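You operate a simulated robot arm through the tools that you are given. There is no shell and no other tool. Be economical: measure what you need, move in short steps, check, and stop when the job is done.

You are at the controls of a simulated robot arm. One attempt, no reset.

Task
Seat the cell cover, then tighten its wing bolts crosswise.
Fine: red, blue, green, yellow, in that order.

The check looks at the end state, three seconds after you hand in, the way a careful person would. Anything else that was tipped, shoved, dropped, spilled or broken makes it a failure. A push-on lid holds only when it is set on centred and level and pressed home; a screw cap is set on level and turned clockwise until tight.

Robot
A 6-joint arm with a two-finger parallel gripper, fixed in place. Base frame: the origin is at the foot of the arm, x ahead of it, y to its left, z up; the work surface is at about z = 0. Units: cm, degrees, N and s.
With the tool pointing down near the work surface it reaches from about 12 to 50 cm from the base axis. Its first joint turns from -72.0 to 72.0 degrees. Payload 0.65 kg.
The tool frame sits at the grasp point between the pads (the TCP): z along the fingers, y along the line on which they close. The tips reach 2.5 cm beyond it. The gripper opens to 7.6 cm. The fingers are 1.8 cm wide and 1 cm thick; the gripper's body (3.6 by 7.8 cm) begins 4.5 cm behind the TCP.
Orientation is that of the tool frame in the base frame, as a unit quaternion [x, y, z, w]. With the fingers straight down and closing along the base's y, the tool's x points along the base's -x, its y along +y and its z along -z.

Tools
- The arm moves only by the tool servo_tool. Its arguments are lists of equal length, an entry for each row: "dp": the shift along the tool's x, y, z in units of 25 mm (1.0 is 25 mm), a list of three; "rot": the turn, a rotation vector about the tool's x, y, z in units of 8 degrees (1.0 is 8 degrees), a list of three; "fingers": the finger opening in cm, from 0 to 7.6. In form: {"dp": [[dx, dy, dz], ...], "rot": [[wx, wy, wz], ...], "fingers": [fingers, ...]}. A call has 1 to 12 rows; each row shifts and turns the commanded pose from where the row before left it, along the tool's axes as they then stand. A call with a number of a shift or a turn outside -1 to 1 is refused whole. A row lasts 0.2 s, in which the tool goes at most 5 cm and 8.6 degrees; a call with a longer step from one row to the next is refused whole, and so is a gripper value outside its range. A pose out of reach is approached as far as the arm can. The call stops where the force on the tool passes 50 N (or 10 N more than at its start, if that is more) or the arm is blocked; 0.2 s more then pass. Each finger travels about 10.8 cm/s and halts on what it meets, pressing with about 34 N; the grip force reading is that of the motor and also rises with nothing between the fingers. The clock runs only during rows and for 0.2 s after the last one: add rows that do not move to give the fingers time. The reply holds the time, the measured pose of the TCP, the force on the tool along the base axes, the opening and the grip force, in the units named above and with some noise, with the torque about the TCP (base axes, N m) and any sound that the robot's microphone picked up.
- Cameras (640 x 400 px; columns grow to the right, rows downward): "scene" is fixed at [8.6, 29.34, 39.14]; the picture's right is [-0.43, -0.90, 0.00], its down [-0.61, 0.29, -0.74] and it looks along [0.67, -0.32, -0.67] (base axes); focal length 214 px, centre (320, 200). "wrist" rides on the gripper at [5.8, 1.1, -8.1] in the tool frame; the picture's right is [-0.18, 0.98, 0.00], its down [-0.75, -0.14, -0.64] and it looks along [-0.63, -0.12, 0.77] (tool axes); focal length 243 px, centre (320, 200). There is no depth. A picture from a camera that has moved, and an enlarged one, comes with that camera's place and axes in the base frame and with its lens. The place of the scene camera against the robot may be out by one fixed shift of up to 1.8 cm in any direction.
- get_image(camera): a new picture of that camera. It takes no simulated time.
- enlarge(camera, box): a new picture of the part [left, top, right, bottom] of that camera's present view, enlarged. It takes no simulated time.
- hand_in(): hands the job in; it is judged then, once.

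Go step by step. Nothing tells you positions but the pictures and the camera data: compare them with the known pose of the tool, close in by small moves and look again before you grip or let go. The budget is 120 turns and 76 pictures, counting those below and the enlarged ones. Unless the task says otherwise, let go and move clear before handing in, and close with one line.

The tools are called as a command line: name --argument value ..., lists and objects as JSON in quotes. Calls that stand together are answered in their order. servo_tool: Moves the arm, as the interface text tells. Its arguments: {"type":"object","properties":{"dp":{"type":"array","items":{"type":"array","items":{"type":"number"}}},"rot":{"type":"array","items":{"type":"array","items":{"type":"number"}}},"fingers":{"type":"array","items":{"type":"number"}}},"required":["dp","rot","fingers"]} The other tools are called the same way: get_image (camera) takes a picture; enlarge (camera, box) takes an enlarged picture of a part of a camera's view; hand_in () hands the job in.

At the start:

```text
clock: 0.0
tcp_pos: [28.99, 2.0, 34.6]
tcp_rot: [0.001, 1.0, 0.0, 0.002]
force: [-0.5, 0.0, 0.3]
torque: [-0.02, 0.0, -0.02]
gripper_width: 7.62
finger_force: 0.1
```

scene: 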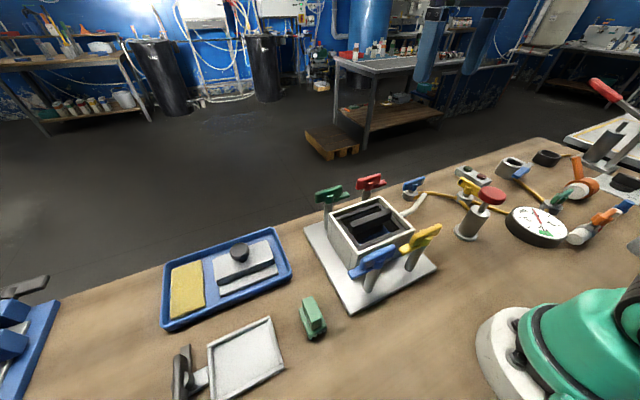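
wrist: 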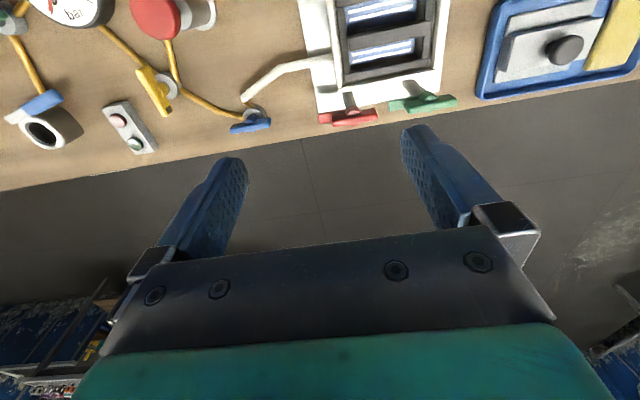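

I see a cell box with four wing bolts (red, green, blue, yellow) on a plate and the cover in the blue tray. I'll take closer looks before moving.

enlarge --camera "scene" --box '[290, 160, 450, 320]'

enlarge --camera "scene" --box '[150, 210, 310, 340]'

enlarge --camera "wrist" --box '[220, 0, 640, 160]'

```text
2.50 times, centred on (370, 240) of scene
camera zoom: at [8.6, 29.34, 39.14], right [-0.43, -0.9, 0.0], down [-0.61, 0.29, -0.74], along [0.67, -0.32, -0.67], focal length 536 px, centre (195, 100)
```

zoom: 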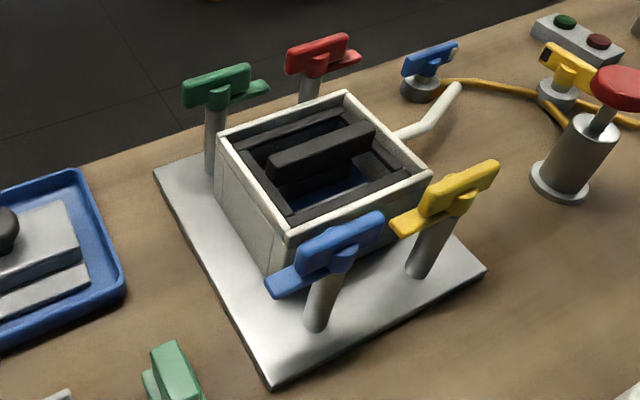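

```text
3.08 times, centred on (230, 275) of scene
camera zoom: at [8.6, 29.34, 39.14], right [-0.43, -0.9, 0.0], down [-0.61, 0.29, -0.74], along [0.67, -0.32, -0.67], focal length 660 px, centre (597, -31)
```

zoom: 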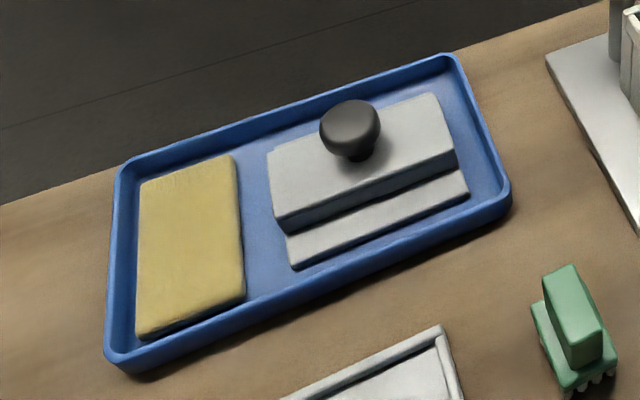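

```text
1.52 times, centred on (430, 80) of wrist
camera zoom: at [23.13, 3.07, 42.75], right [0.18, 0.98, 0.0], down [0.75, -0.14, 0.64], along [0.63, -0.12, -0.76], focal length 370 px, centre (152, 383)
```

zoom: 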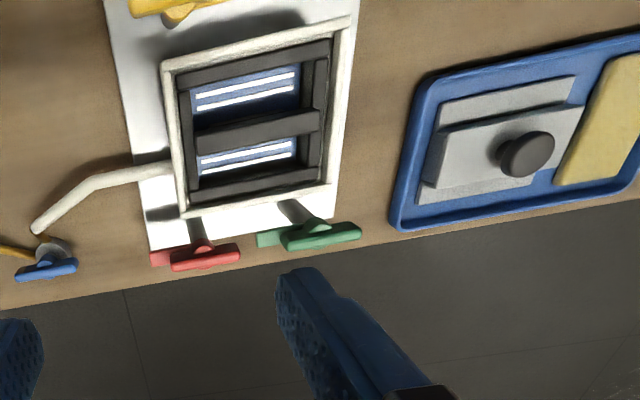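

Rough estimate: box centred at about (28,11) and cover knob at about (35,35), both aligned with the base axes. I'll move the wrist camera over the tray for a closer look.

servo_tool --dp '[[0.1, 1, 0.3], [0.1, 1, 0.3], [0.1, 1, 0.3], [0.1, 1, 0.3], [0.1, 1, 0.3], [0.1, 1, 0.3], [0.1, 1, 0.3], [0.1, 1, 0.3], [0.1, 1, 0.3], [0.1, 1, 0.3], [0.1, 1, 0.3], [0.1, 1, 0.3]]' --rot '[[0, 0, 0], [0, 0, 0], [0, 0, 0], [0, 0, 0], [0, 0, 0], [0, 0, 0], [0, 0, 0], [0, 0, 0], [0, 0, 0], [0, 0, 0], [0, 0, 0], [0, 0, 0]]' --fingers '[7, 7, 7, 7, 7, 7, 7, 7, 7, 7, 7, 7]'

get_image --camera "wrist"

```text
clock: 2.6
tcp_pos: [26.07, 31.89, 25.85]
tcp_rot: [0.001, 1.0, 0.0, 0.002]
force: [-0.2, -0.1, 0.9]
torque: [-0.01, -0.03, 0.0]
gripper_width: 7.02
finger_force: 0.1
```

```text
70 pictures are left
camera wrist: at [20.25, 33.0, 33.85], right [0.18, 0.98, 0.0], down [0.75, -0.14, 0.65], along [0.63, -0.12, -0.76], focal length 243 px, centre (320, 200)
```

wrist: 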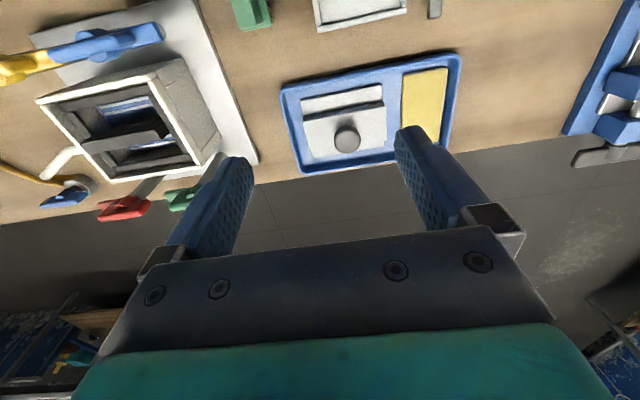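

enlarge --camera "wrist" --box '[270, 40, 470, 180]'

enlarge --camera "wrist" --box '[0, 0, 260, 220]'

```text
2.86 times, centred on (370, 110) of wrist
camera zoom: at [20.25, 33.0, 33.85], right [0.18, 0.98, 0.0], down [0.75, -0.14, 0.65], along [0.63, -0.12, -0.76], focal length 693 px, centre (177, 457)
```

zoom: 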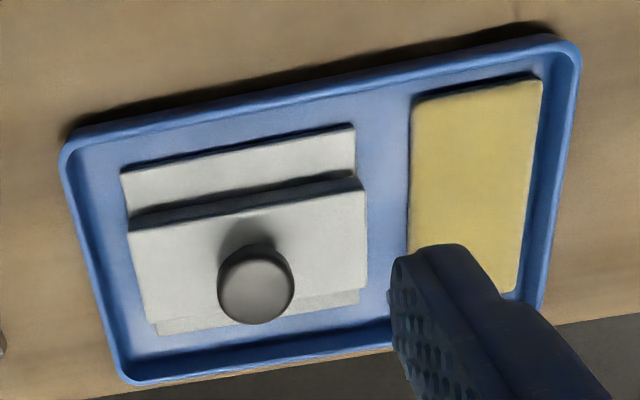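

```text
1.82 times, centred on (130, 110) of wrist
camera zoom: at [20.25, 33.0, 33.85], right [0.18, 0.98, 0.0], down [0.75, -0.14, 0.65], along [0.63, -0.12, -0.76], focal length 441 px, centre (666, 364)
```

zoom: 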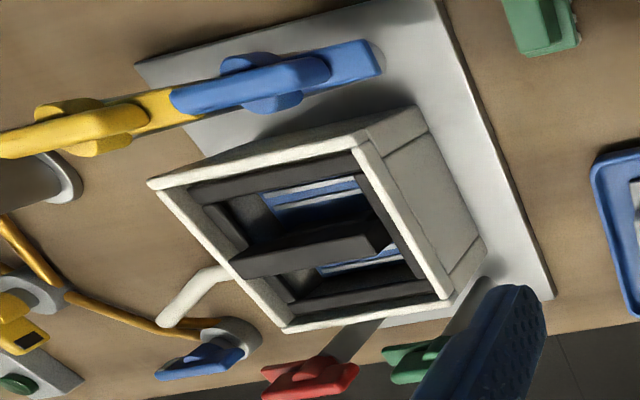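

The cover looks like a plate about 8.8 x 10.7 cm centred near (34.4, 33.8), with a raised rib along y and a round knob about 3.4 cm wide. I'll go above the knob and look again.

servo_tool --dp '[[-0.664, 0.152, 0.948], [-0.664, 0.152, 0.948], [-0.664, 0.152, 0.948], [-0.664, 0.152, 0.948], [-0.664, 0.152, 0.948], [0, 0, 0]]' --rot '[[0, 0, 0], [0, 0, 0], [0, 0, 0], [0, 0, 0], [0, 0, 0], [0, 0, 0]]' --fingers '[7, 7, 7, 7, 7, 7]'

get_image --camera "wrist"

get_image --camera "scene"

```text
clock: 4.0
tcp_pos: [34.34, 33.9, 13.76]
tcp_rot: [0.0, 1.0, 0.001, 0.001]
force: [-0.5, 0.0, 0.8]
torque: [0.01, 0.01, 0.02]
gripper_width: 6.99
finger_force: 0.0
```

```text
67 pictures are left
camera wrist: at [28.54, 34.98, 21.84], right [0.18, 0.98, 0.0], down [0.75, -0.14, 0.65], along [0.63, -0.12, -0.76], focal length 243 px, centre (320, 200)
```

wrist: 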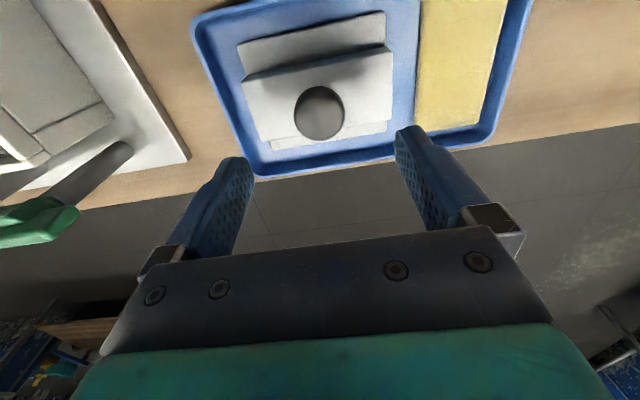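

```text
66 pictures are left
```

scene: 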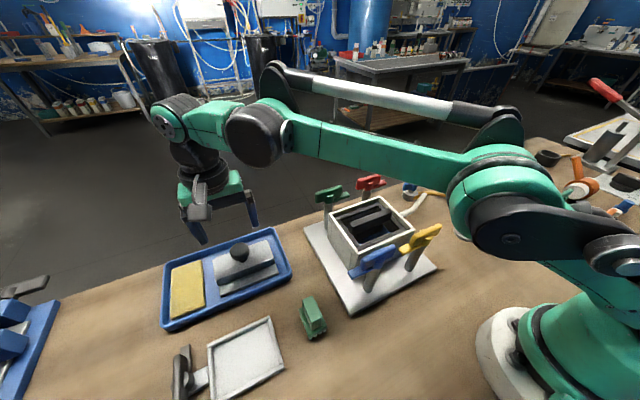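

Triangulation puts the knob at about (34.35, 33.8) with its height near z≈5.9, directly under the tool. I'll descend partway and look again.

servo_tool --dp '[[0, -0.02, 0.8], [0, -0.02, 0.8], [0, 0, 0.5], [0, 0, 0]]' --rot '[[0, 0, 0], [0, 0, 0], [0, 0, 0], [0, 0, 0]]' --fingers '[6.5, 6.5, 6.5, 6.5]'

get_image --camera "wrist"

enlarge --camera "scene" --box '[160, 180, 300, 300]'

```text
clock: 5.0
tcp_pos: [34.24, 33.7, 8.5]
tcp_rot: [0.0, 1.0, -0.001, 0.002]
force: [-0.9, -0.1, -0.6]
torque: [-0.01, 0.01, 0.02]
gripper_width: 6.49
finger_force: 0.0
```

```text
65 pictures are left
camera wrist: at [28.42, 34.85, 16.61], right [0.18, 0.98, 0.0], down [0.75, -0.14, 0.65], along [0.63, -0.12, -0.76], focal length 243 px, centre (320, 200)
```

wrist: 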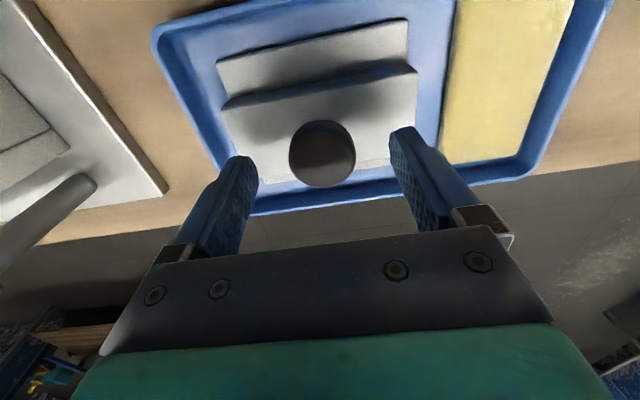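

```text
3.33 times, centred on (230, 240) of scene
camera zoom: at [8.6, 29.34, 39.14], right [-0.43, -0.9, 0.0], down [-0.61, 0.29, -0.74], along [0.67, -0.32, -0.67], focal length 715 px, centre (620, 67)
```

zoom: 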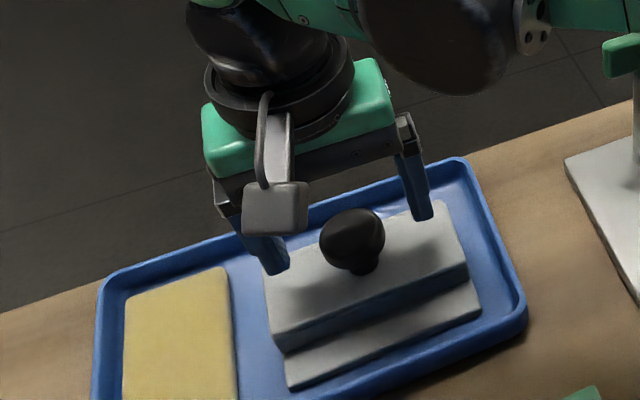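

The knob centre is confirmed at (34.32, 33.8, ~6.0). I'll descend to z≈6.2 and check for contact before closing.

servo_tool --dp '[[-0.03, 0.03, 0.4], [0, 0.01, 0.4], [0, 0, 0.12], [0, 0, 0]]' --rot '[[0, 0, 0], [0, 0, 0], [0, 0, 0], [0, 0, 0]]' --fingers '[6.5, 6.5, 6.5, 6.5]'

get_image --camera "wrist"

enlarge --camera "scene" --box '[180, 200, 290, 300]'

```text
clock: 6.0
tcp_pos: [34.41, 33.84, 6.3]
tcp_rot: [0.001, 1.0, -0.001, 0.001]
force: [0.2, 1.1, -0.9]
torque: [-0.02, -0.01, 0.02]
gripper_width: 6.51
finger_force: 0.1
```

```text
63 pictures are left
camera wrist: at [28.53, 35.01, 14.38], right [0.18, 0.98, 0.0], down [0.75, -0.14, 0.65], along [0.63, -0.12, -0.76], focal length 243 px, centre (320, 200)
```

wrist: 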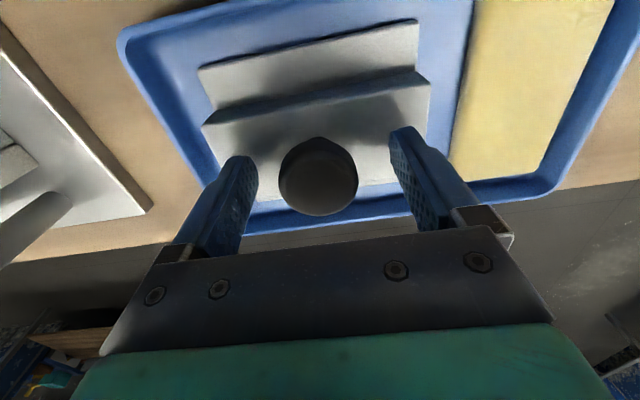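

```text
4.00 times, centred on (235, 250) of scene
camera zoom: at [8.6, 29.34, 39.14], right [-0.43, -0.9, 0.0], down [-0.61, 0.29, -0.74], along [0.67, -0.32, -0.67], focal length 858 px, centre (660, 0)
```

zoom: 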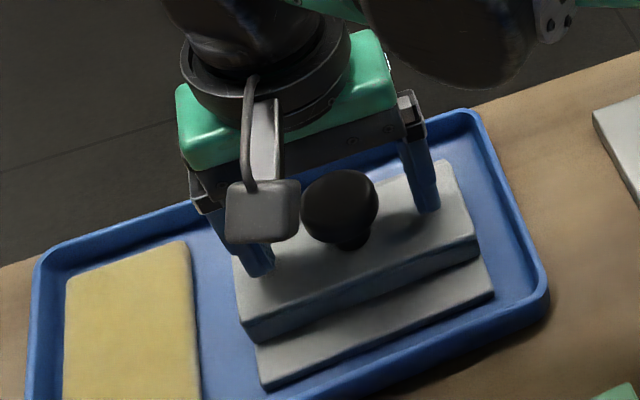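

The knob is centred between the fingers. I'll go slightly lower and close.

servo_tool --dp '[[0, 0, 0.14], [0, 0, 0], [0, 0, 0], [0, 0, 0], [0, 0, 0], [0, 0, 0]]' --rot '[[0, 0, 0], [0, 0, 0], [0, 0, 0], [0, 0, 0], [0, 0, 0], [0, 0, 0]]' --fingers '[6.5, 5, 4, 3, 2, 2]'

get_image --camera "wrist"

```text
clock: 7.4
tcp_pos: [34.42, 33.8, 5.99]
tcp_rot: [0.0, 1.0, 0.0, 0.002]
force: [1.6, -0.7, 1.4]
torque: [-0.19, 0.01, 0.03]
gripper_width: 3.33
finger_force: 33.4
```

```text
61 pictures are left
camera wrist: at [28.56, 34.99, 14.08], right [0.18, 0.98, 0.0], down [0.75, -0.14, 0.65], along [0.63, -0.12, -0.76], focal length 243 px, centre (320, 200)
```

wrist: 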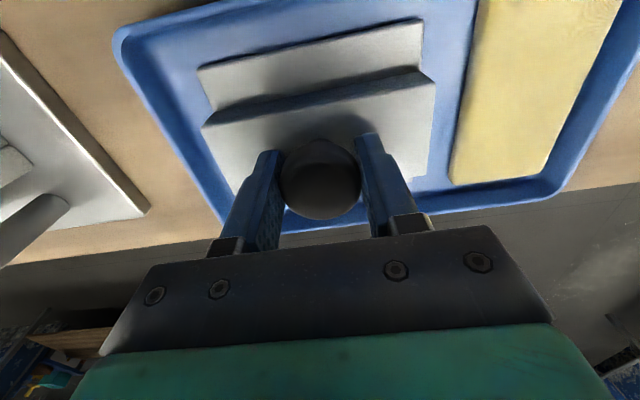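

The knob is held at 3.33 cm. Lifting straight up.

servo_tool --dp '[[0, 0, -0.2], [0, 0, -0.4], [0, 0, -0.7], [0, 0, -0.7], [0, 0, -0.7], [0, 0, -0.7], [0, 0, -0.7], [0, 0, -0.7], [0, 0, -0.7], [0, 0, 0]]' --rot '[[0, 0, 0], [0, 0, 0], [0, 0, 0], [0, 0, 0], [0, 0, 0], [0, 0, 0], [0, 0, 0], [0, 0, 0], [0, 0, 0], [0, 0, 0]]' --fingers '[2, 2, 2, 2, 2, 2, 2, 2, 2, 2]'

get_image --camera "wrist"

get_image --camera "scene"

```text
clock: 9.6
tcp_pos: [33.33, 32.81, 19.12]
tcp_rot: [0.0, 1.0, 0.0, 0.002]
force: [-0.5, 0.0, 0.6]
torque: [0.01, 0.02, 0.03]
gripper_width: 2.0
finger_force: 0.1
out of reach, approached as far as the arm can: row 7, 8, 9
```

```text
60 pictures are left
camera wrist: at [27.47, 33.88, 27.26], right [0.18, 0.98, 0.0], down [0.75, -0.14, 0.65], along [0.63, -0.12, -0.76], focal length 243 px, centre (320, 200)
```

wrist: 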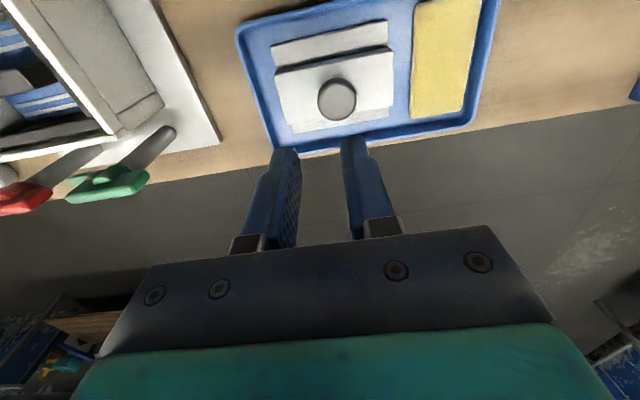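

```text
59 pictures are left
```

scene: 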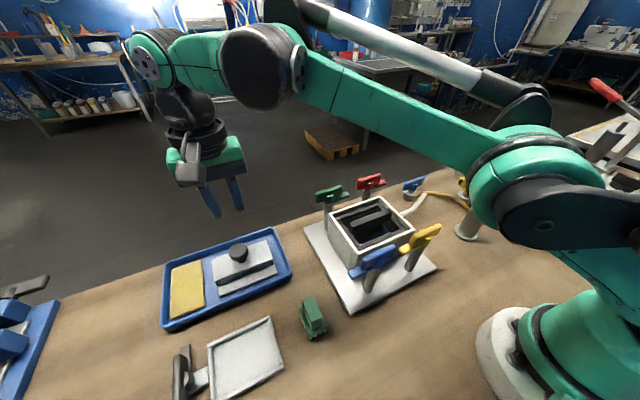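

The fingers slipped off the knob; the cover is still in its place in the tray and nothing else has moved. I'll return, grip a little lower, and lift slowly while checking.

servo_tool --dp '[[0, 0, 0.8], [0, 0, 0.8], [0, 0, 0.8], [0, 0, 0.8], [0, 0, 0.8], [0, 0, 0]]' --rot '[[0, 0, 0], [0, 0, 0], [0, 0, 0], [0, 0, 0], [0, 0, 0], [0, 0, 0]]' --fingers '[6, 6, 6, 6, 6, 6]'

get_image --camera "wrist"

```text
clock: 11.0
tcp_pos: [33.39, 32.91, 9.2]
tcp_rot: [0.001, 1.0, 0.0, 0.002]
force: [0.4, 0.1, -0.2]
torque: [0.01, -0.01, 0.0]
gripper_width: 6.04
finger_force: 0.0
```

```text
58 pictures are left
camera wrist: at [27.46, 33.99, 17.21], right [0.18, 0.98, 0.0], down [0.75, -0.14, 0.65], along [0.63, -0.12, -0.76], focal length 243 px, centre (320, 200)
```

wrist: 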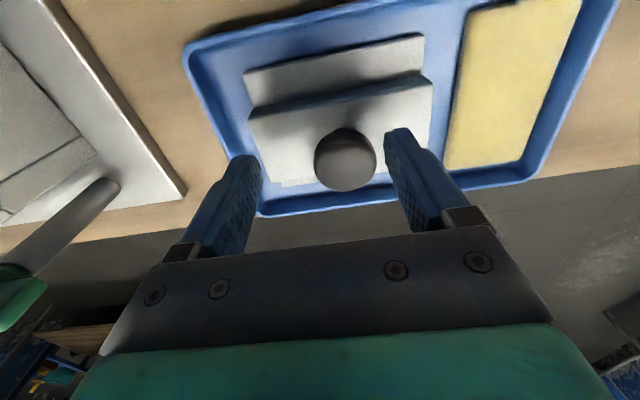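

Cover still at about (34.35, 34.0). I'm aligning and going down gently to find the lowest safe grip height.

servo_tool --dp '[[-0.38, 0.42, 0], [0, 0, 0.5], [0, 0, 0.5], [0, 0, 0.24], [0, 0, 0.08], [0, 0, 0.08], [0, 0, 0]]' --rot '[[0, 0, 0], [0, 0, 0], [0, 0, 0], [0, 0, 0], [0, 0, 0], [0, 0, 0], [0, 0, 0]]' --fingers '[6, 6, 6, 6, 6, 6, 6]'

enlarge --camera "scene" --box '[190, 200, 290, 300]'

get_image --camera "wrist"

```text
clock: 12.5
tcp_pos: [34.26, 33.84, 5.76]
tcp_rot: [0.0, 1.0, -0.001, 0.001]
force: [-0.5, 1.0, 13.3]
torque: [-0.07, 0.08, -0.01]
gripper_width: 5.99
finger_force: 0.0
stopped in row 7: the force on the tool passed its limit at 53 N (the readings are from after the stop); the commanded pose is now the measured one
```

```text
4.00 times, centred on (240, 250) of scene
camera zoom: at [8.59, 29.34, 39.14], right [-0.43, -0.9, 0.0], down [-0.61, 0.29, -0.74], along [0.67, -0.32, -0.67], focal length 858 px, centre (640, 0)
```

zoom: 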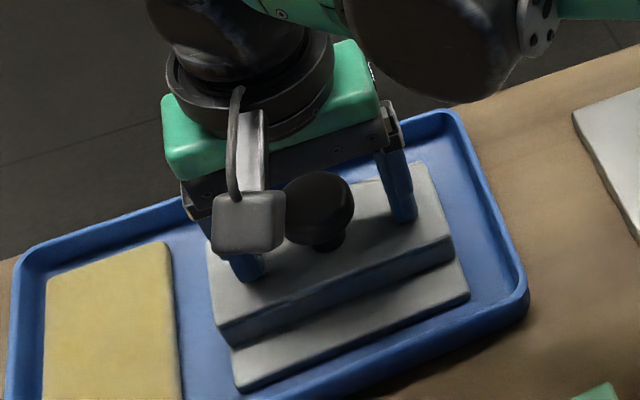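

```text
56 pictures are left
camera wrist: at [28.45, 35.0, 13.86], right [0.18, 0.98, 0.0], down [0.75, -0.14, 0.65], along [0.63, -0.12, -0.76], focal length 243 px, centre (320, 200)
```

wrist: 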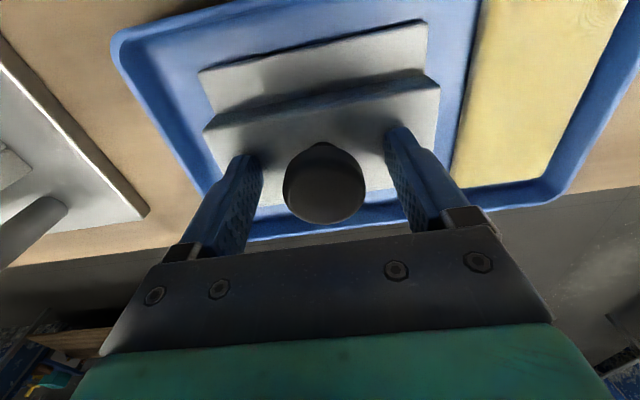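

The tips touch the rib top at z≈3.2. I'll back off 1 mm, close, and lift only a little to check the hold.

servo_tool --dp '[[0, 0.03, -0.05], [0, 0, 0], [0, 0, 0], [0, 0, 0], [0, 0, 0], [0, 0, 0], [0, 0, -0.06], [0, 0, -0.06], [0, 0, -0.06], [0, 0, -0.06], [0, 0, 0]]' --rot '[[0, 0, 0], [0, 0, 0], [0, 0, 0], [0, 0, 0], [0, 0, 0], [0, 0, 0], [0, 0, 0], [0, 0, 0], [0, 0, 0], [0, 0, 0], [0, 0, 0]]' --fingers '[6, 5, 4, 3, 1, 0, 0, 0, 0, 0, 0]'

get_image --camera "wrist"

```text
clock: 14.9
tcp_pos: [34.35, 34.09, 6.5]
tcp_rot: [0.0, 1.0, 0.0, 0.002]
force: [-0.3, 0.3, -2.1]
torque: [0.0, -0.03, -0.01]
gripper_width: 3.33
finger_force: 33.9
```

```text
55 pictures are left
camera wrist: at [28.53, 35.17, 14.54], right [0.18, 0.98, 0.0], down [0.75, -0.14, 0.65], along [0.63, -0.12, -0.76], focal length 243 px, centre (320, 200)
```

wrist: 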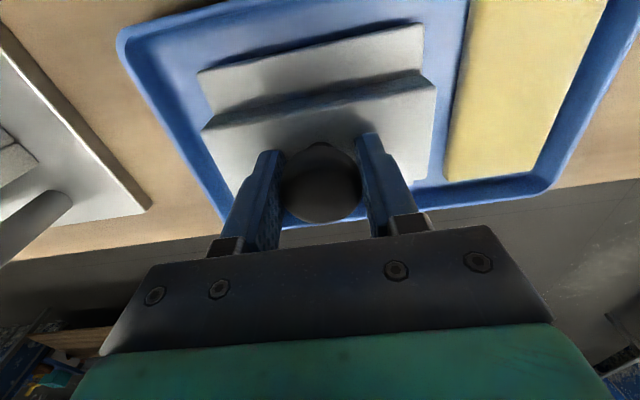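

The cover rises with the gripper, reading about 2 N of weight. I'll continue lifting gently and check.

servo_tool --dp '[[0, 0, -0.12], [0, 0, -0.16], [0, 0, -0.2], [0, 0, -0.24], [0, 0, -0.24], [0, 0, -0.24], [0, 0, -0.16], [0, 0, -0.08], [0, 0, 0]]' --rot '[[0, 0, 0], [0, 0, 0], [0, 0, 0], [0, 0, 0], [0, 0, 0], [0, 0, 0], [0, 0, 0], [0, 0, 0], [0, 0, 0]]' --fingers '[0, 0, 0, 0, 0, 0, 0, 0, 0]'

get_image --camera "wrist"

enlarge --camera "scene" --box '[160, 180, 310, 330]'

```text
clock: 16.9
tcp_pos: [34.21, 33.91, 10.09]
tcp_rot: [0.0, 1.0, 0.0, 0.002]
force: [-0.8, 0.4, -1.9]
torque: [-0.02, 0.0, 0.04]
gripper_width: 3.3
finger_force: 33.7
```

```text
54 pictures are left
camera wrist: at [28.43, 35.04, 18.18], right [0.18, 0.98, 0.0], down [0.75, -0.14, 0.65], along [0.63, -0.12, -0.76], focal length 243 px, centre (320, 200)
```

wrist: 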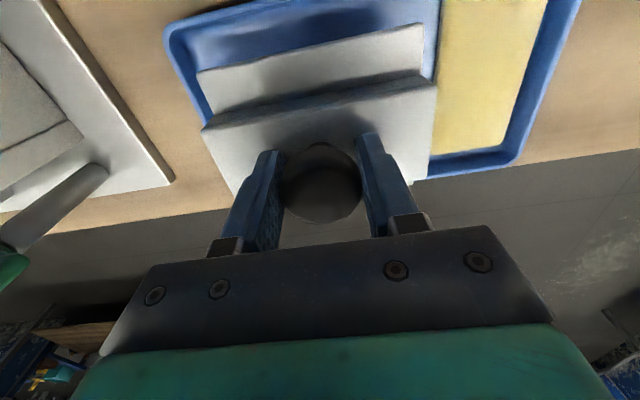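

```text
2.67 times, centred on (235, 255) of scene
camera zoom: at [8.6, 29.34, 39.14], right [-0.43, -0.9, 0.0], down [-0.61, 0.29, -0.74], along [0.67, -0.32, -0.67], focal length 572 px, centre (547, 53)
```

zoom: 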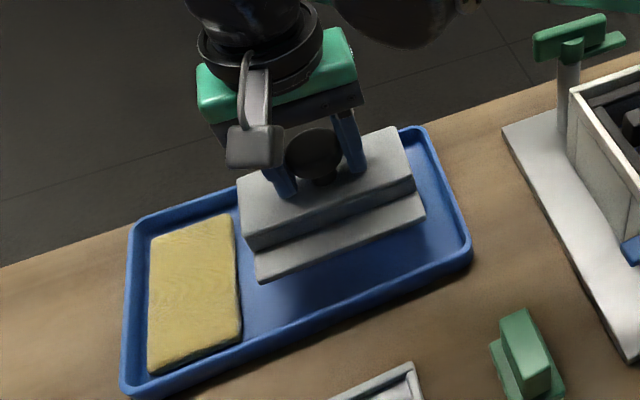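

The cover is held level. Triangulated, the box rim is at z≈9.2 with x 22.9–33.0 and y 4.0–16.15, giving a centre near (27.95, 10.1). I'll enlarge to see how the cover sits in the grip.

enlarge --camera "wrist" --box '[180, 0, 460, 240]'

```text
1.67 times, centred on (320, 120) of wrist
camera zoom: at [28.43, 35.04, 18.18], right [0.18, 0.98, 0.0], down [0.75, -0.14, 0.65], along [0.63, -0.12, -0.76], focal length 404 px, centre (320, 333)
```

zoom: 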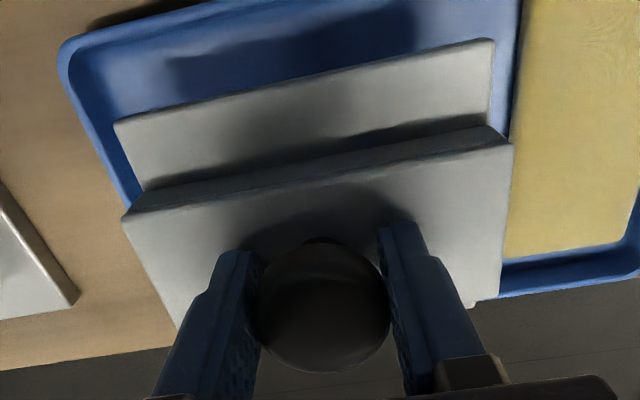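

The cover centre sits about +0.2 cm in x from the TCP, with no yaw. I'll carry it up and inward, gently.

servo_tool --dp '[[0.05, -0.1, -0.2], [0.1, -0.2, -0.36], [0.13, -0.35, -0.42], [0.14, -0.45, -0.42], [0.14, -0.45, -0.42], [0.14, -0.45, -0.42], [0.14, -0.45, -0.42], [0.14, -0.45, -0.42], [0.14, -0.45, -0.42], [0.14, -0.45, -0.42], [0.14, -0.35, -0.3], [0.1, -0.2, -0.1]]' --rot '[[0, 0, 0], [0, 0, 0], [0, 0, 0], [0, 0, 0], [0, 0, 0], [0, 0, 0], [0, 0, 0], [0, 0, 0], [0, 0, 0], [0, 0, 0], [0, 0, 0], [0, 0, 0]]' --fingers '[0, 0, 0, 0, 0, 0, 0, 0, 0, 0, 0, 0]'

get_image --camera "scene"

get_image --camera "wrist"

```text
clock: 19.5
tcp_pos: [30.53, 23.0, 20.83]
tcp_rot: [0.0, 1.0, 0.0, 0.003]
force: [0.6, -0.1, -1.2]
torque: [-0.04, 0.0, -0.02]
gripper_width: 3.33
finger_force: 34.0
```

```text
51 pictures are left
```

scene: 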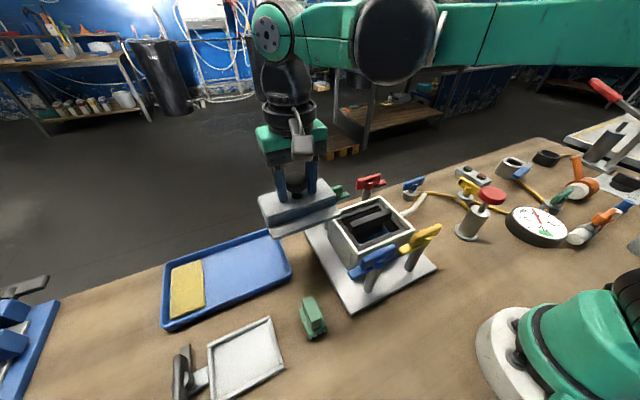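

```text
50 pictures are left
camera wrist: at [24.64, 24.17, 28.97], right [0.18, 0.98, 0.0], down [0.75, -0.14, 0.65], along [0.63, -0.12, -0.76], focal length 243 px, centre (320, 200)
```

wrist: 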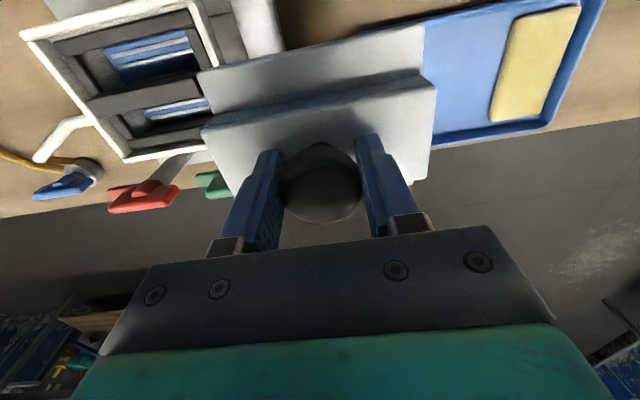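

Transport is fine. I'll enlarge the box from this new viewpoint to refine the opening's position.

enlarge --camera "wrist" --box '[0, 0, 260, 220]'

```text
1.82 times, centred on (130, 110) of wrist
camera zoom: at [24.64, 24.17, 28.97], right [0.18, 0.98, 0.0], down [0.75, -0.14, 0.65], along [0.63, -0.12, -0.76], focal length 441 px, centre (666, 364)
```

zoom: 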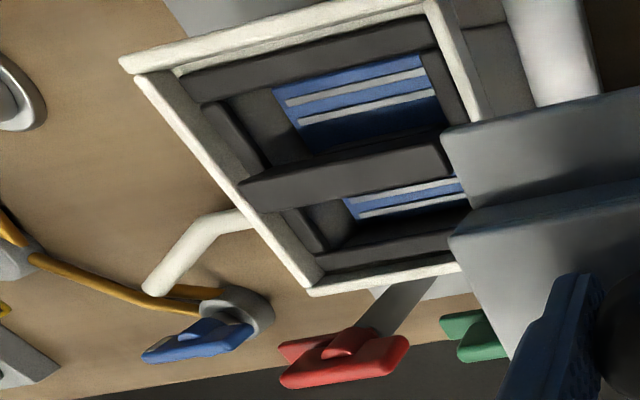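

The box centre is confirmed at about (28.0, 10.05), with the bar inside lying along y like the cover's rib. I'll move above it at the same height.

servo_tool --dp '[[0.05, -0.2, 0], [0.1, -0.4, 0], [0.1, -0.5, 0], [0.1, -0.5, 0], [0.1, -0.5, 0], [0.1, -0.5, 0], [0.1, -0.5, 0], [0.1, -0.5, 0], [0.1, -0.5, 0], [0.1, -0.5, 0], [0.1, -0.4, 0], [0.05, -0.2, 0]]' --rot '[[0, 0, 0], [0, 0, 0], [0, 0, 0], [0, 0, 0], [0, 0, 0], [0, 0, 0], [0, 0, 0], [0, 0, 0], [0, 0, 0], [0, 0, 0], [0, 0, 0], [0, 0, 0]]' --fingers '[0, 0, 0, 0, 0, 0, 0, 0, 0, 0, 0, 0]'

get_image --camera "wrist"

enlarge --camera "scene" --box '[280, 130, 460, 320]'

```text
clock: 22.1
tcp_pos: [27.77, 10.15, 20.9]
tcp_rot: [0.0, 1.0, 0.0, 0.001]
force: [-0.1, 0.7, -1.9]
torque: [-0.02, 0.03, 0.0]
gripper_width: 3.33
finger_force: 34.3
```

```text
48 pictures are left
camera wrist: at [21.94, 11.3, 28.94], right [0.18, 0.98, 0.0], down [0.75, -0.14, 0.65], along [0.63, -0.12, -0.76], focal length 243 px, centre (320, 200)
```

wrist: 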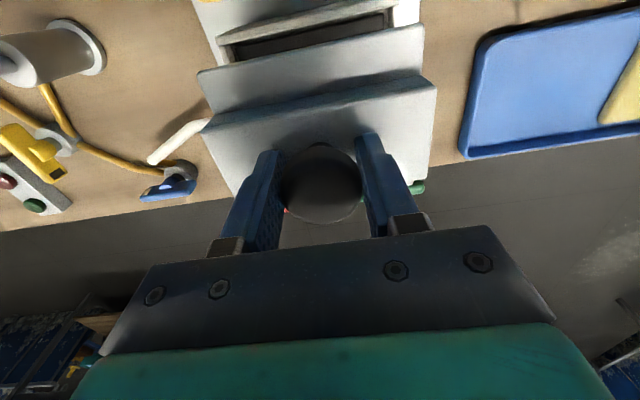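

```text
2.11 times, centred on (370, 225) of scene
camera zoom: at [8.6, 29.34, 39.14], right [-0.43, -0.9, 0.0], down [-0.61, 0.29, -0.74], along [0.67, -0.32, -0.67], focal length 452 px, centre (215, 147)
```

zoom: 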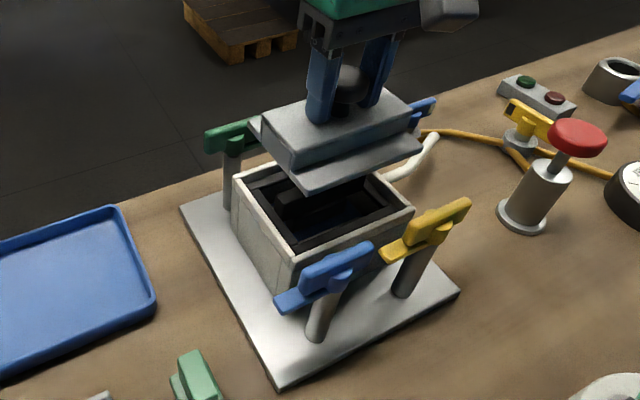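

The cover is above the box. I'll lower until it is about 1 cm over the rim, then verify alignment.

servo_tool --dp '[[0, -0.05, 0.3], [0, 0, 0.4], [0, 0, 0.4], [0, 0, 0.4], [0, 0, 0.3], [0, 0, 0.08], [0, 0, 0]]' --rot '[[0, 0, 0], [0, 0, 0], [0, 0, 0], [0, 0, 0], [0, 0, 0], [0, 0, 0], [0, 0, 0]]' --fingers '[0, 0, 0, 0, 0, 0, 0]'

get_image --camera "wrist"

enlarge --camera "scene" --box '[310, 160, 440, 280]'

```text
clock: 23.7
tcp_pos: [27.78, 10.0, 16.06]
tcp_rot: [0.0, 1.0, 0.0, 0.001]
force: [0.8, -0.3, -1.5]
torque: [-0.03, 0.03, 0.0]
gripper_width: 3.31
finger_force: 33.8
```

```text
46 pictures are left
camera wrist: at [21.93, 11.08, 24.17], right [0.18, 0.98, 0.0], down [0.75, -0.14, 0.65], along [0.63, -0.12, -0.76], focal length 243 px, centre (320, 200)
```

wrist: 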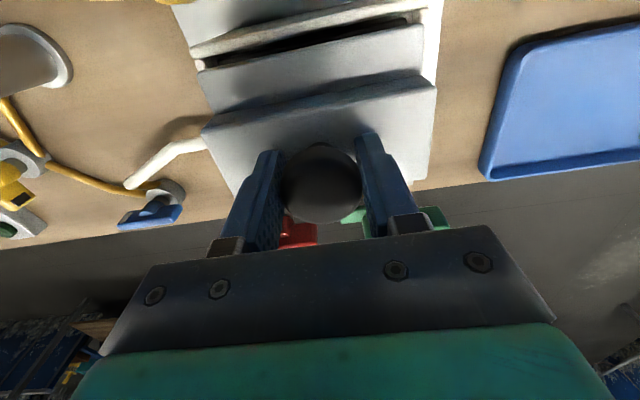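

```text
3.33 times, centred on (375, 220) of scene
camera zoom: at [8.6, 29.34, 39.14], right [-0.43, -0.9, 0.0], down [-0.61, 0.29, -0.74], along [0.67, -0.32, -0.67], focal length 715 px, centre (137, 133)
```

zoom: 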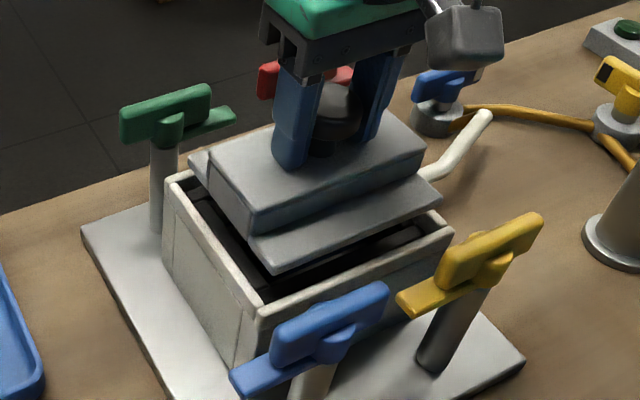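

enlarge --camera "wrist" --box '[160, 0, 460, 200]'

```text
2.00 times, centred on (310, 100) of wrist
camera zoom: at [21.93, 11.08, 24.17], right [0.18, 0.98, 0.0], down [0.75, -0.14, 0.65], along [0.63, -0.12, -0.76], focal length 485 px, centre (340, 400)
```

zoom: 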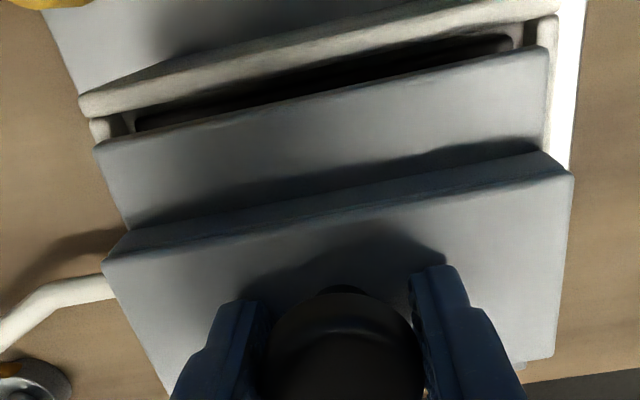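

The opening is about x 23.35–32.5, y 4.6–15.4 with no yaw, and the cover fits within it with 2–3 mm of clearance. Lowering slowly into the opening.

servo_tool --dp '[[0.02, 0, 0.16], [0, 0, 0.16], [0, 0, 0.12], [0, 0, 0.12], [0, 0, 0.08], [0, 0, 0]]' --rot '[[0, 0, 0], [0, 0, 0], [0, 0, 0], [0, 0, 0], [0, 0, 0], [0, 0, 0]]' --fingers '[0, 0, 0, 0, 0, 0]'

enlarge --camera "wrist" --box '[160, 0, 460, 200]'

enlarge --camera "scene" --box '[310, 160, 440, 280]'

```text
clock: 25.1
tcp_pos: [27.79, 9.91, 14.56]
tcp_rot: [0.0, 1.0, 0.0, 0.002]
force: [0.4, -1.0, -2.2]
torque: [0.01, -0.04, -0.02]
gripper_width: 3.34
finger_force: 33.8
```

```text
2.00 times, centred on (310, 100) of wrist
camera zoom: at [21.92, 11.12, 22.65], right [0.18, 0.98, 0.0], down [0.75, -0.14, 0.65], along [0.63, -0.12, -0.76], focal length 485 px, centre (340, 400)
```

zoom: 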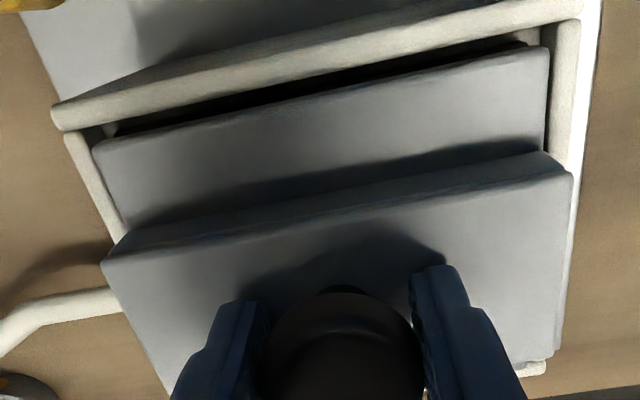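

```text
3.33 times, centred on (375, 220) of scene
camera zoom: at [8.6, 29.34, 39.14], right [-0.43, -0.9, 0.0], down [-0.61, 0.29, -0.74], along [0.67, -0.32, -0.67], focal length 715 px, centre (137, 133)
```

zoom: 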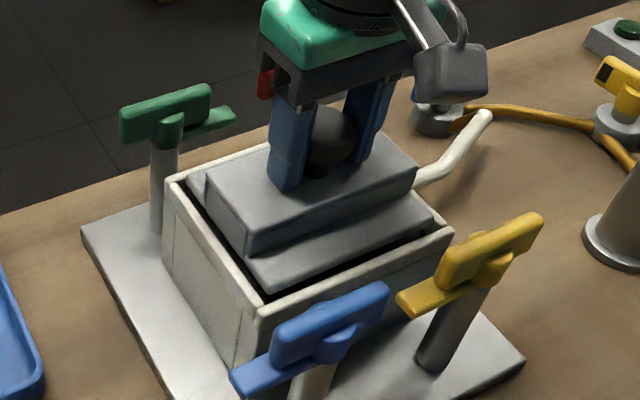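

Nicely aligned; the plate is entering the opening. Continuing down in small steps with a small −x correction.

servo_tool --dp '[[0.03, 0.02, 0.08], [0, 0, 0.08], [0, 0, 0.08], [0, 0, 0.08], [0, 0, 0]]' --rot '[[0, 0, 0], [0, 0, 0], [0, 0, 0], [0, 0, 0], [0, 0, 0]]' --fingers '[0, 0, 0, 0, 0]'

enlarge --camera "wrist" --box '[160, 0, 460, 200]'

enlarge --camera "scene" --box '[310, 160, 440, 280]'

```text
clock: 26.3
tcp_pos: [27.73, 10.06, 13.69]
tcp_rot: [0.0, 1.0, 0.0, 0.002]
force: [-5.2, -4.4, 49.1]
torque: [0.07, 0.11, -0.04]
gripper_width: 3.34
finger_force: 33.8
```

```text
2.00 times, centred on (310, 100) of wrist
camera zoom: at [21.87, 11.19, 21.85], right [0.18, 0.98, 0.0], down [0.75, -0.14, 0.65], along [0.63, -0.12, -0.76], focal length 485 px, centre (340, 400)
```

zoom: 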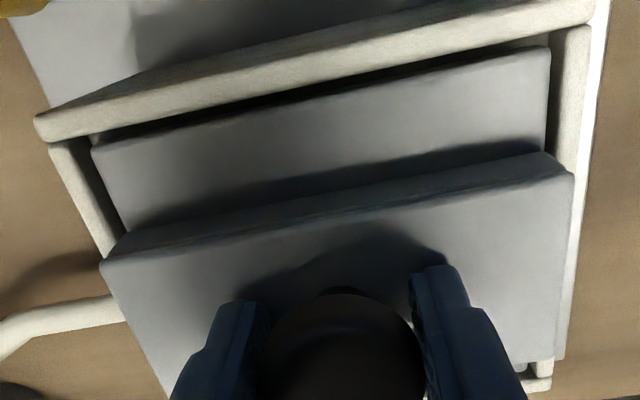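

```text
3.33 times, centred on (375, 220) of scene
camera zoom: at [8.59, 29.34, 39.15], right [-0.43, -0.9, 0.0], down [-0.61, 0.29, -0.74], along [0.67, -0.32, -0.67], focal length 715 px, centre (137, 133)
```

zoom: 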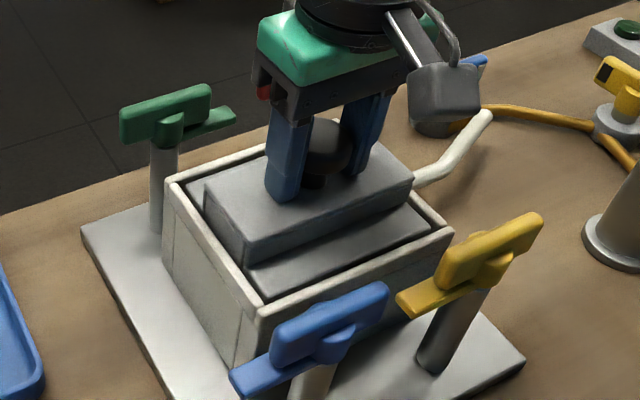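

The cover has dropped about 4 mm below the rim and meets firm resistance (49 N, low torque). I'll press slightly more to see whether it is home.

servo_tool --dp '[[0, 0, 0.03], [0, 0, 0.03], [0, 0, 0]]' --rot '[[0, 0, 0], [0, 0, 0], [0, 0, 0]]' --fingers '[0, 0, 0]'

```text
clock: 26.6
tcp_pos: [27.57, 10.05, 13.84]
tcp_rot: [0.001, 1.0, 0.0, 0.001]
force: [-1.5, -1.4, 18.3]
torque: [0.24, -0.01, 0.07]
gripper_width: 3.33
finger_force: 34.1
stopped in row 1: the force on the tool passed its limit at 66 N (the readings are from after the stop); the commanded pose is now the measured one
```

Hard contact, so it's seated on its ledge. I'll open the fingers carefully and check how it sits.

servo_tool --dp '[[0, 0, -0.03], [0, 0, 0], [0, 0, 0], [0, 0, -0.3], [0, 0, -0.6], [0, 0, -0.8], [0, 0, -0.8], [0, 0, -0.8], [0, 0, 0]]' --rot '[[0, 0, 0], [0, 0, 0], [0, 0, 0], [0, 0, 0], [0, 0, 0], [0, 0, 0], [0, 0, 0], [0, 0, 0], [0, 0, 0]]' --fingers '[3.8, 4.6, 5.5, 6, 6, 6, 6, 6, 6]'

get_image --camera "wrist"

enlarge --camera "scene" --box '[310, 160, 440, 280]'

```text
clock: 28.6
tcp_pos: [27.65, 10.01, 22.19]
tcp_rot: [0.0, 1.0, 0.0, 0.0]
force: [-0.1, 0.8, -0.4]
torque: [0.0, 0.03, 0.05]
gripper_width: 6.02
finger_force: 0.0
```

```text
39 pictures are left
camera wrist: at [21.86, 11.13, 30.16], right [0.18, 0.98, 0.0], down [0.75, -0.14, 0.65], along [0.63, -0.12, -0.76], focal length 243 px, centre (320, 200)
```

wrist: 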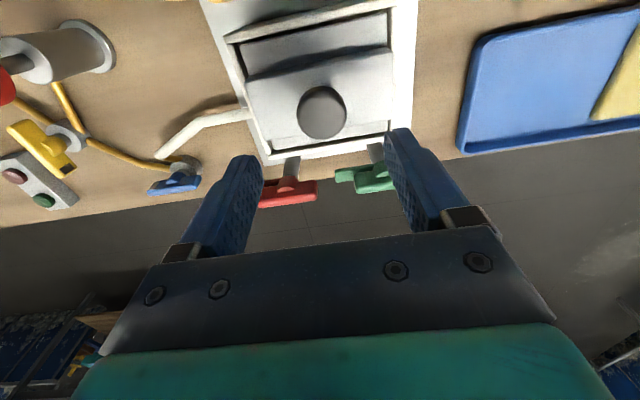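

```text
3.33 times, centred on (375, 220) of scene
camera zoom: at [8.6, 29.34, 39.14], right [-0.43, -0.9, 0.0], down [-0.61, 0.29, -0.74], along [0.67, -0.32, -0.67], focal length 715 px, centre (137, 133)
```

zoom: 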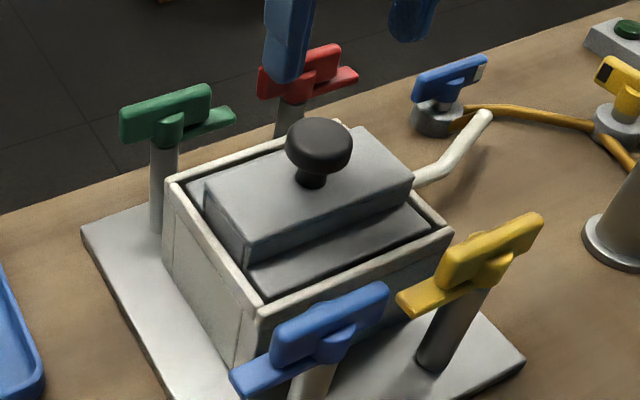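

The cover sits level and centred in the box. Each wing bolt has a top bar along y and a lower clamp tab that will swing over the box when turned clockwise. I'll look closely at red and green now.

enlarge --camera "wrist" --box '[220, 0, 430, 220]'

enlarge --camera "scene" --box '[350, 165, 390, 200]'

```text
1.82 times, centred on (325, 110) of wrist
camera zoom: at [21.86, 11.13, 30.16], right [0.18, 0.98, 0.0], down [0.75, -0.14, 0.65], along [0.63, -0.12, -0.76], focal length 441 px, centre (311, 364)
```

zoom: 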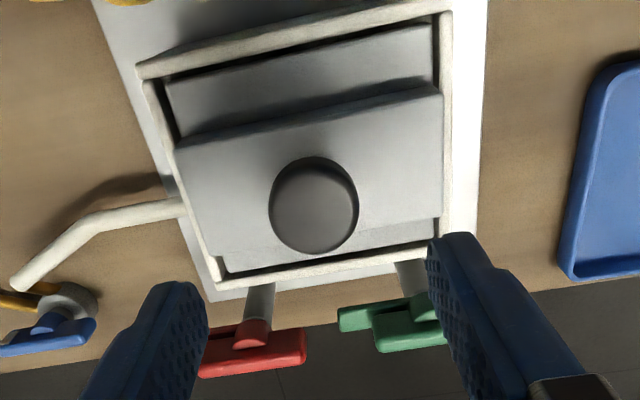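

```text
11.43 times, centred on (370, 182) of scene
camera zoom: at [8.6, 29.34, 39.14], right [-0.43, -0.9, 0.0], down [-0.61, 0.29, -0.74], along [0.67, -0.32, -0.67], focal length 2451 px, centre (-251, 400)
```

zoom: 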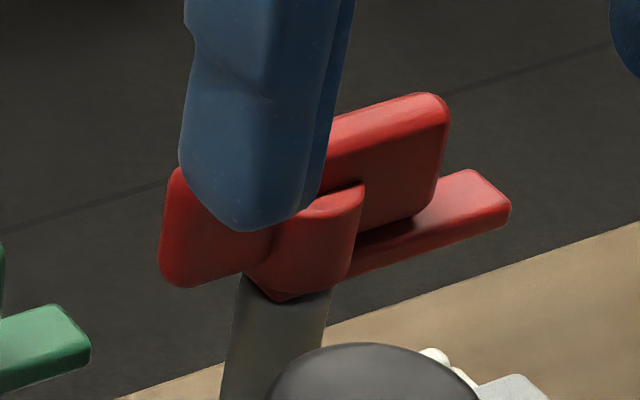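

The wings are thin plates along y with a hub below and a clamp arm. I'll yaw the tool 90° counter-clockwise, so the fingers close along x and can then turn clockwise, while clear above the cover.

servo_tool --dp '[[0, 0, 0], [0, 0, 0], [0, 0, 0], [0, 0, 0], [0, 0, 0], [0, 0, 0], [0, 0, 0], [0, 0, 0], [0, 0, 0], [0, 0, 0], [0, 0, 0], [0, 0, 0]]' --rot '[[0, 0, -0.9375], [0, 0, -0.9375], [0, 0, -0.9375], [0, 0, -0.9375], [0, 0, -0.9375], [0, 0, -0.9375], [0, 0, -0.9375], [0, 0, -0.9375], [0, 0, -0.9375], [0, 0, -0.9375], [0, 0, -0.9375], [0, 0, -0.9375]]' --fingers '[5, 5, 5, 5, 5, 5, 5, 5, 5, 5, 5, 5]'

```text
clock: 31.2
tcp_pos: [27.52, 10.1, 22.08]
tcp_rot: [0.708, -0.707, 0.001, 0.001]
force: [0.3, 0.3, 0.1]
torque: [-0.03, 0.0, 0.01]
gripper_width: 5.0
finger_force: 0.1
```

The yaw is correct. Now moving over the red bolt for a look.

servo_tool --dp '[[0.368, -0.576, 0], [0.368, -0.576, 0], [0.368, -0.576, 0.3], [0.368, -0.576, 0.4], [0.368, -0.576, 0.5], [0, 0, 0]]' --rot '[[0, 0, 0], [0, 0, 0], [0, 0, 0], [0, 0, 0], [0, 0, 0], [0, 0, 0]]' --fingers '[5, 5, 5, 5, 5, 5]'

get_image --camera "wrist"

```text
clock: 32.6
tcp_pos: [35.05, 5.47, 19.15]
tcp_rot: [-0.707, 0.707, -0.001, 0.001]
force: [-1.2, -0.3, -1.0]
torque: [-0.03, -0.03, 0.0]
gripper_width: 4.98
finger_force: 0.1
```

```text
35 pictures are left
camera wrist: at [33.87, -0.3, 27.09], right [-0.98, 0.18, 0.0], down [0.14, 0.75, 0.64], along [0.12, 0.63, -0.77], focal length 243 px, centre (320, 200)
```

wrist: 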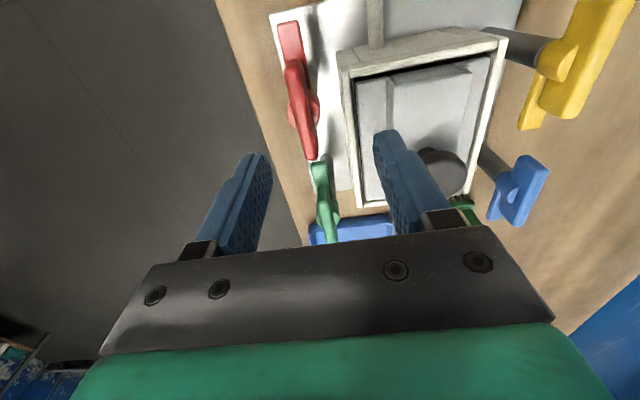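

enlarge --camera "wrist" --box '[240, 0, 440, 250]'

enlarge --camera "scene" --box '[310, 160, 400, 220]'

```text
1.60 times, centred on (340, 125) of wrist
camera zoom: at [33.87, -0.3, 27.09], right [-0.98, 0.18, 0.0], down [0.14, 0.75, 0.64], along [0.12, 0.63, -0.77], focal length 388 px, centre (288, 320)
```

zoom: 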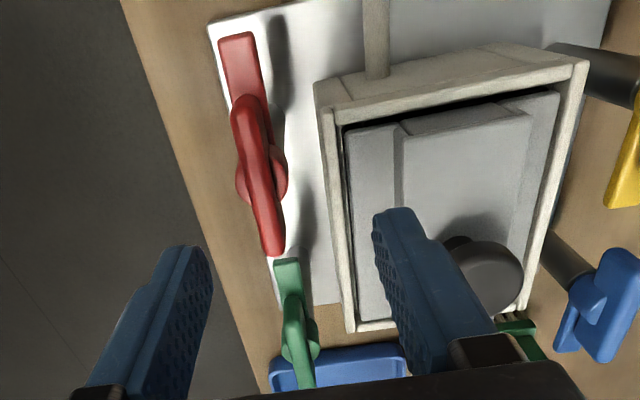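

```text
6.67 times, centred on (355, 190) of scene
camera zoom: at [8.6, 29.34, 39.14], right [-0.43, -0.9, 0.0], down [-0.61, 0.29, -0.74], along [0.67, -0.32, -0.67], focal length 1430 px, centre (87, 267)
```

zoom: 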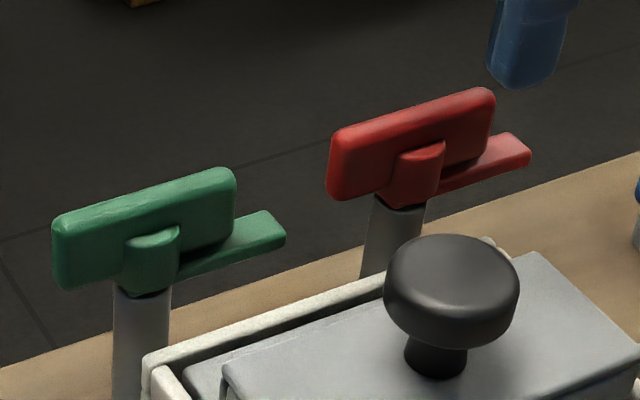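

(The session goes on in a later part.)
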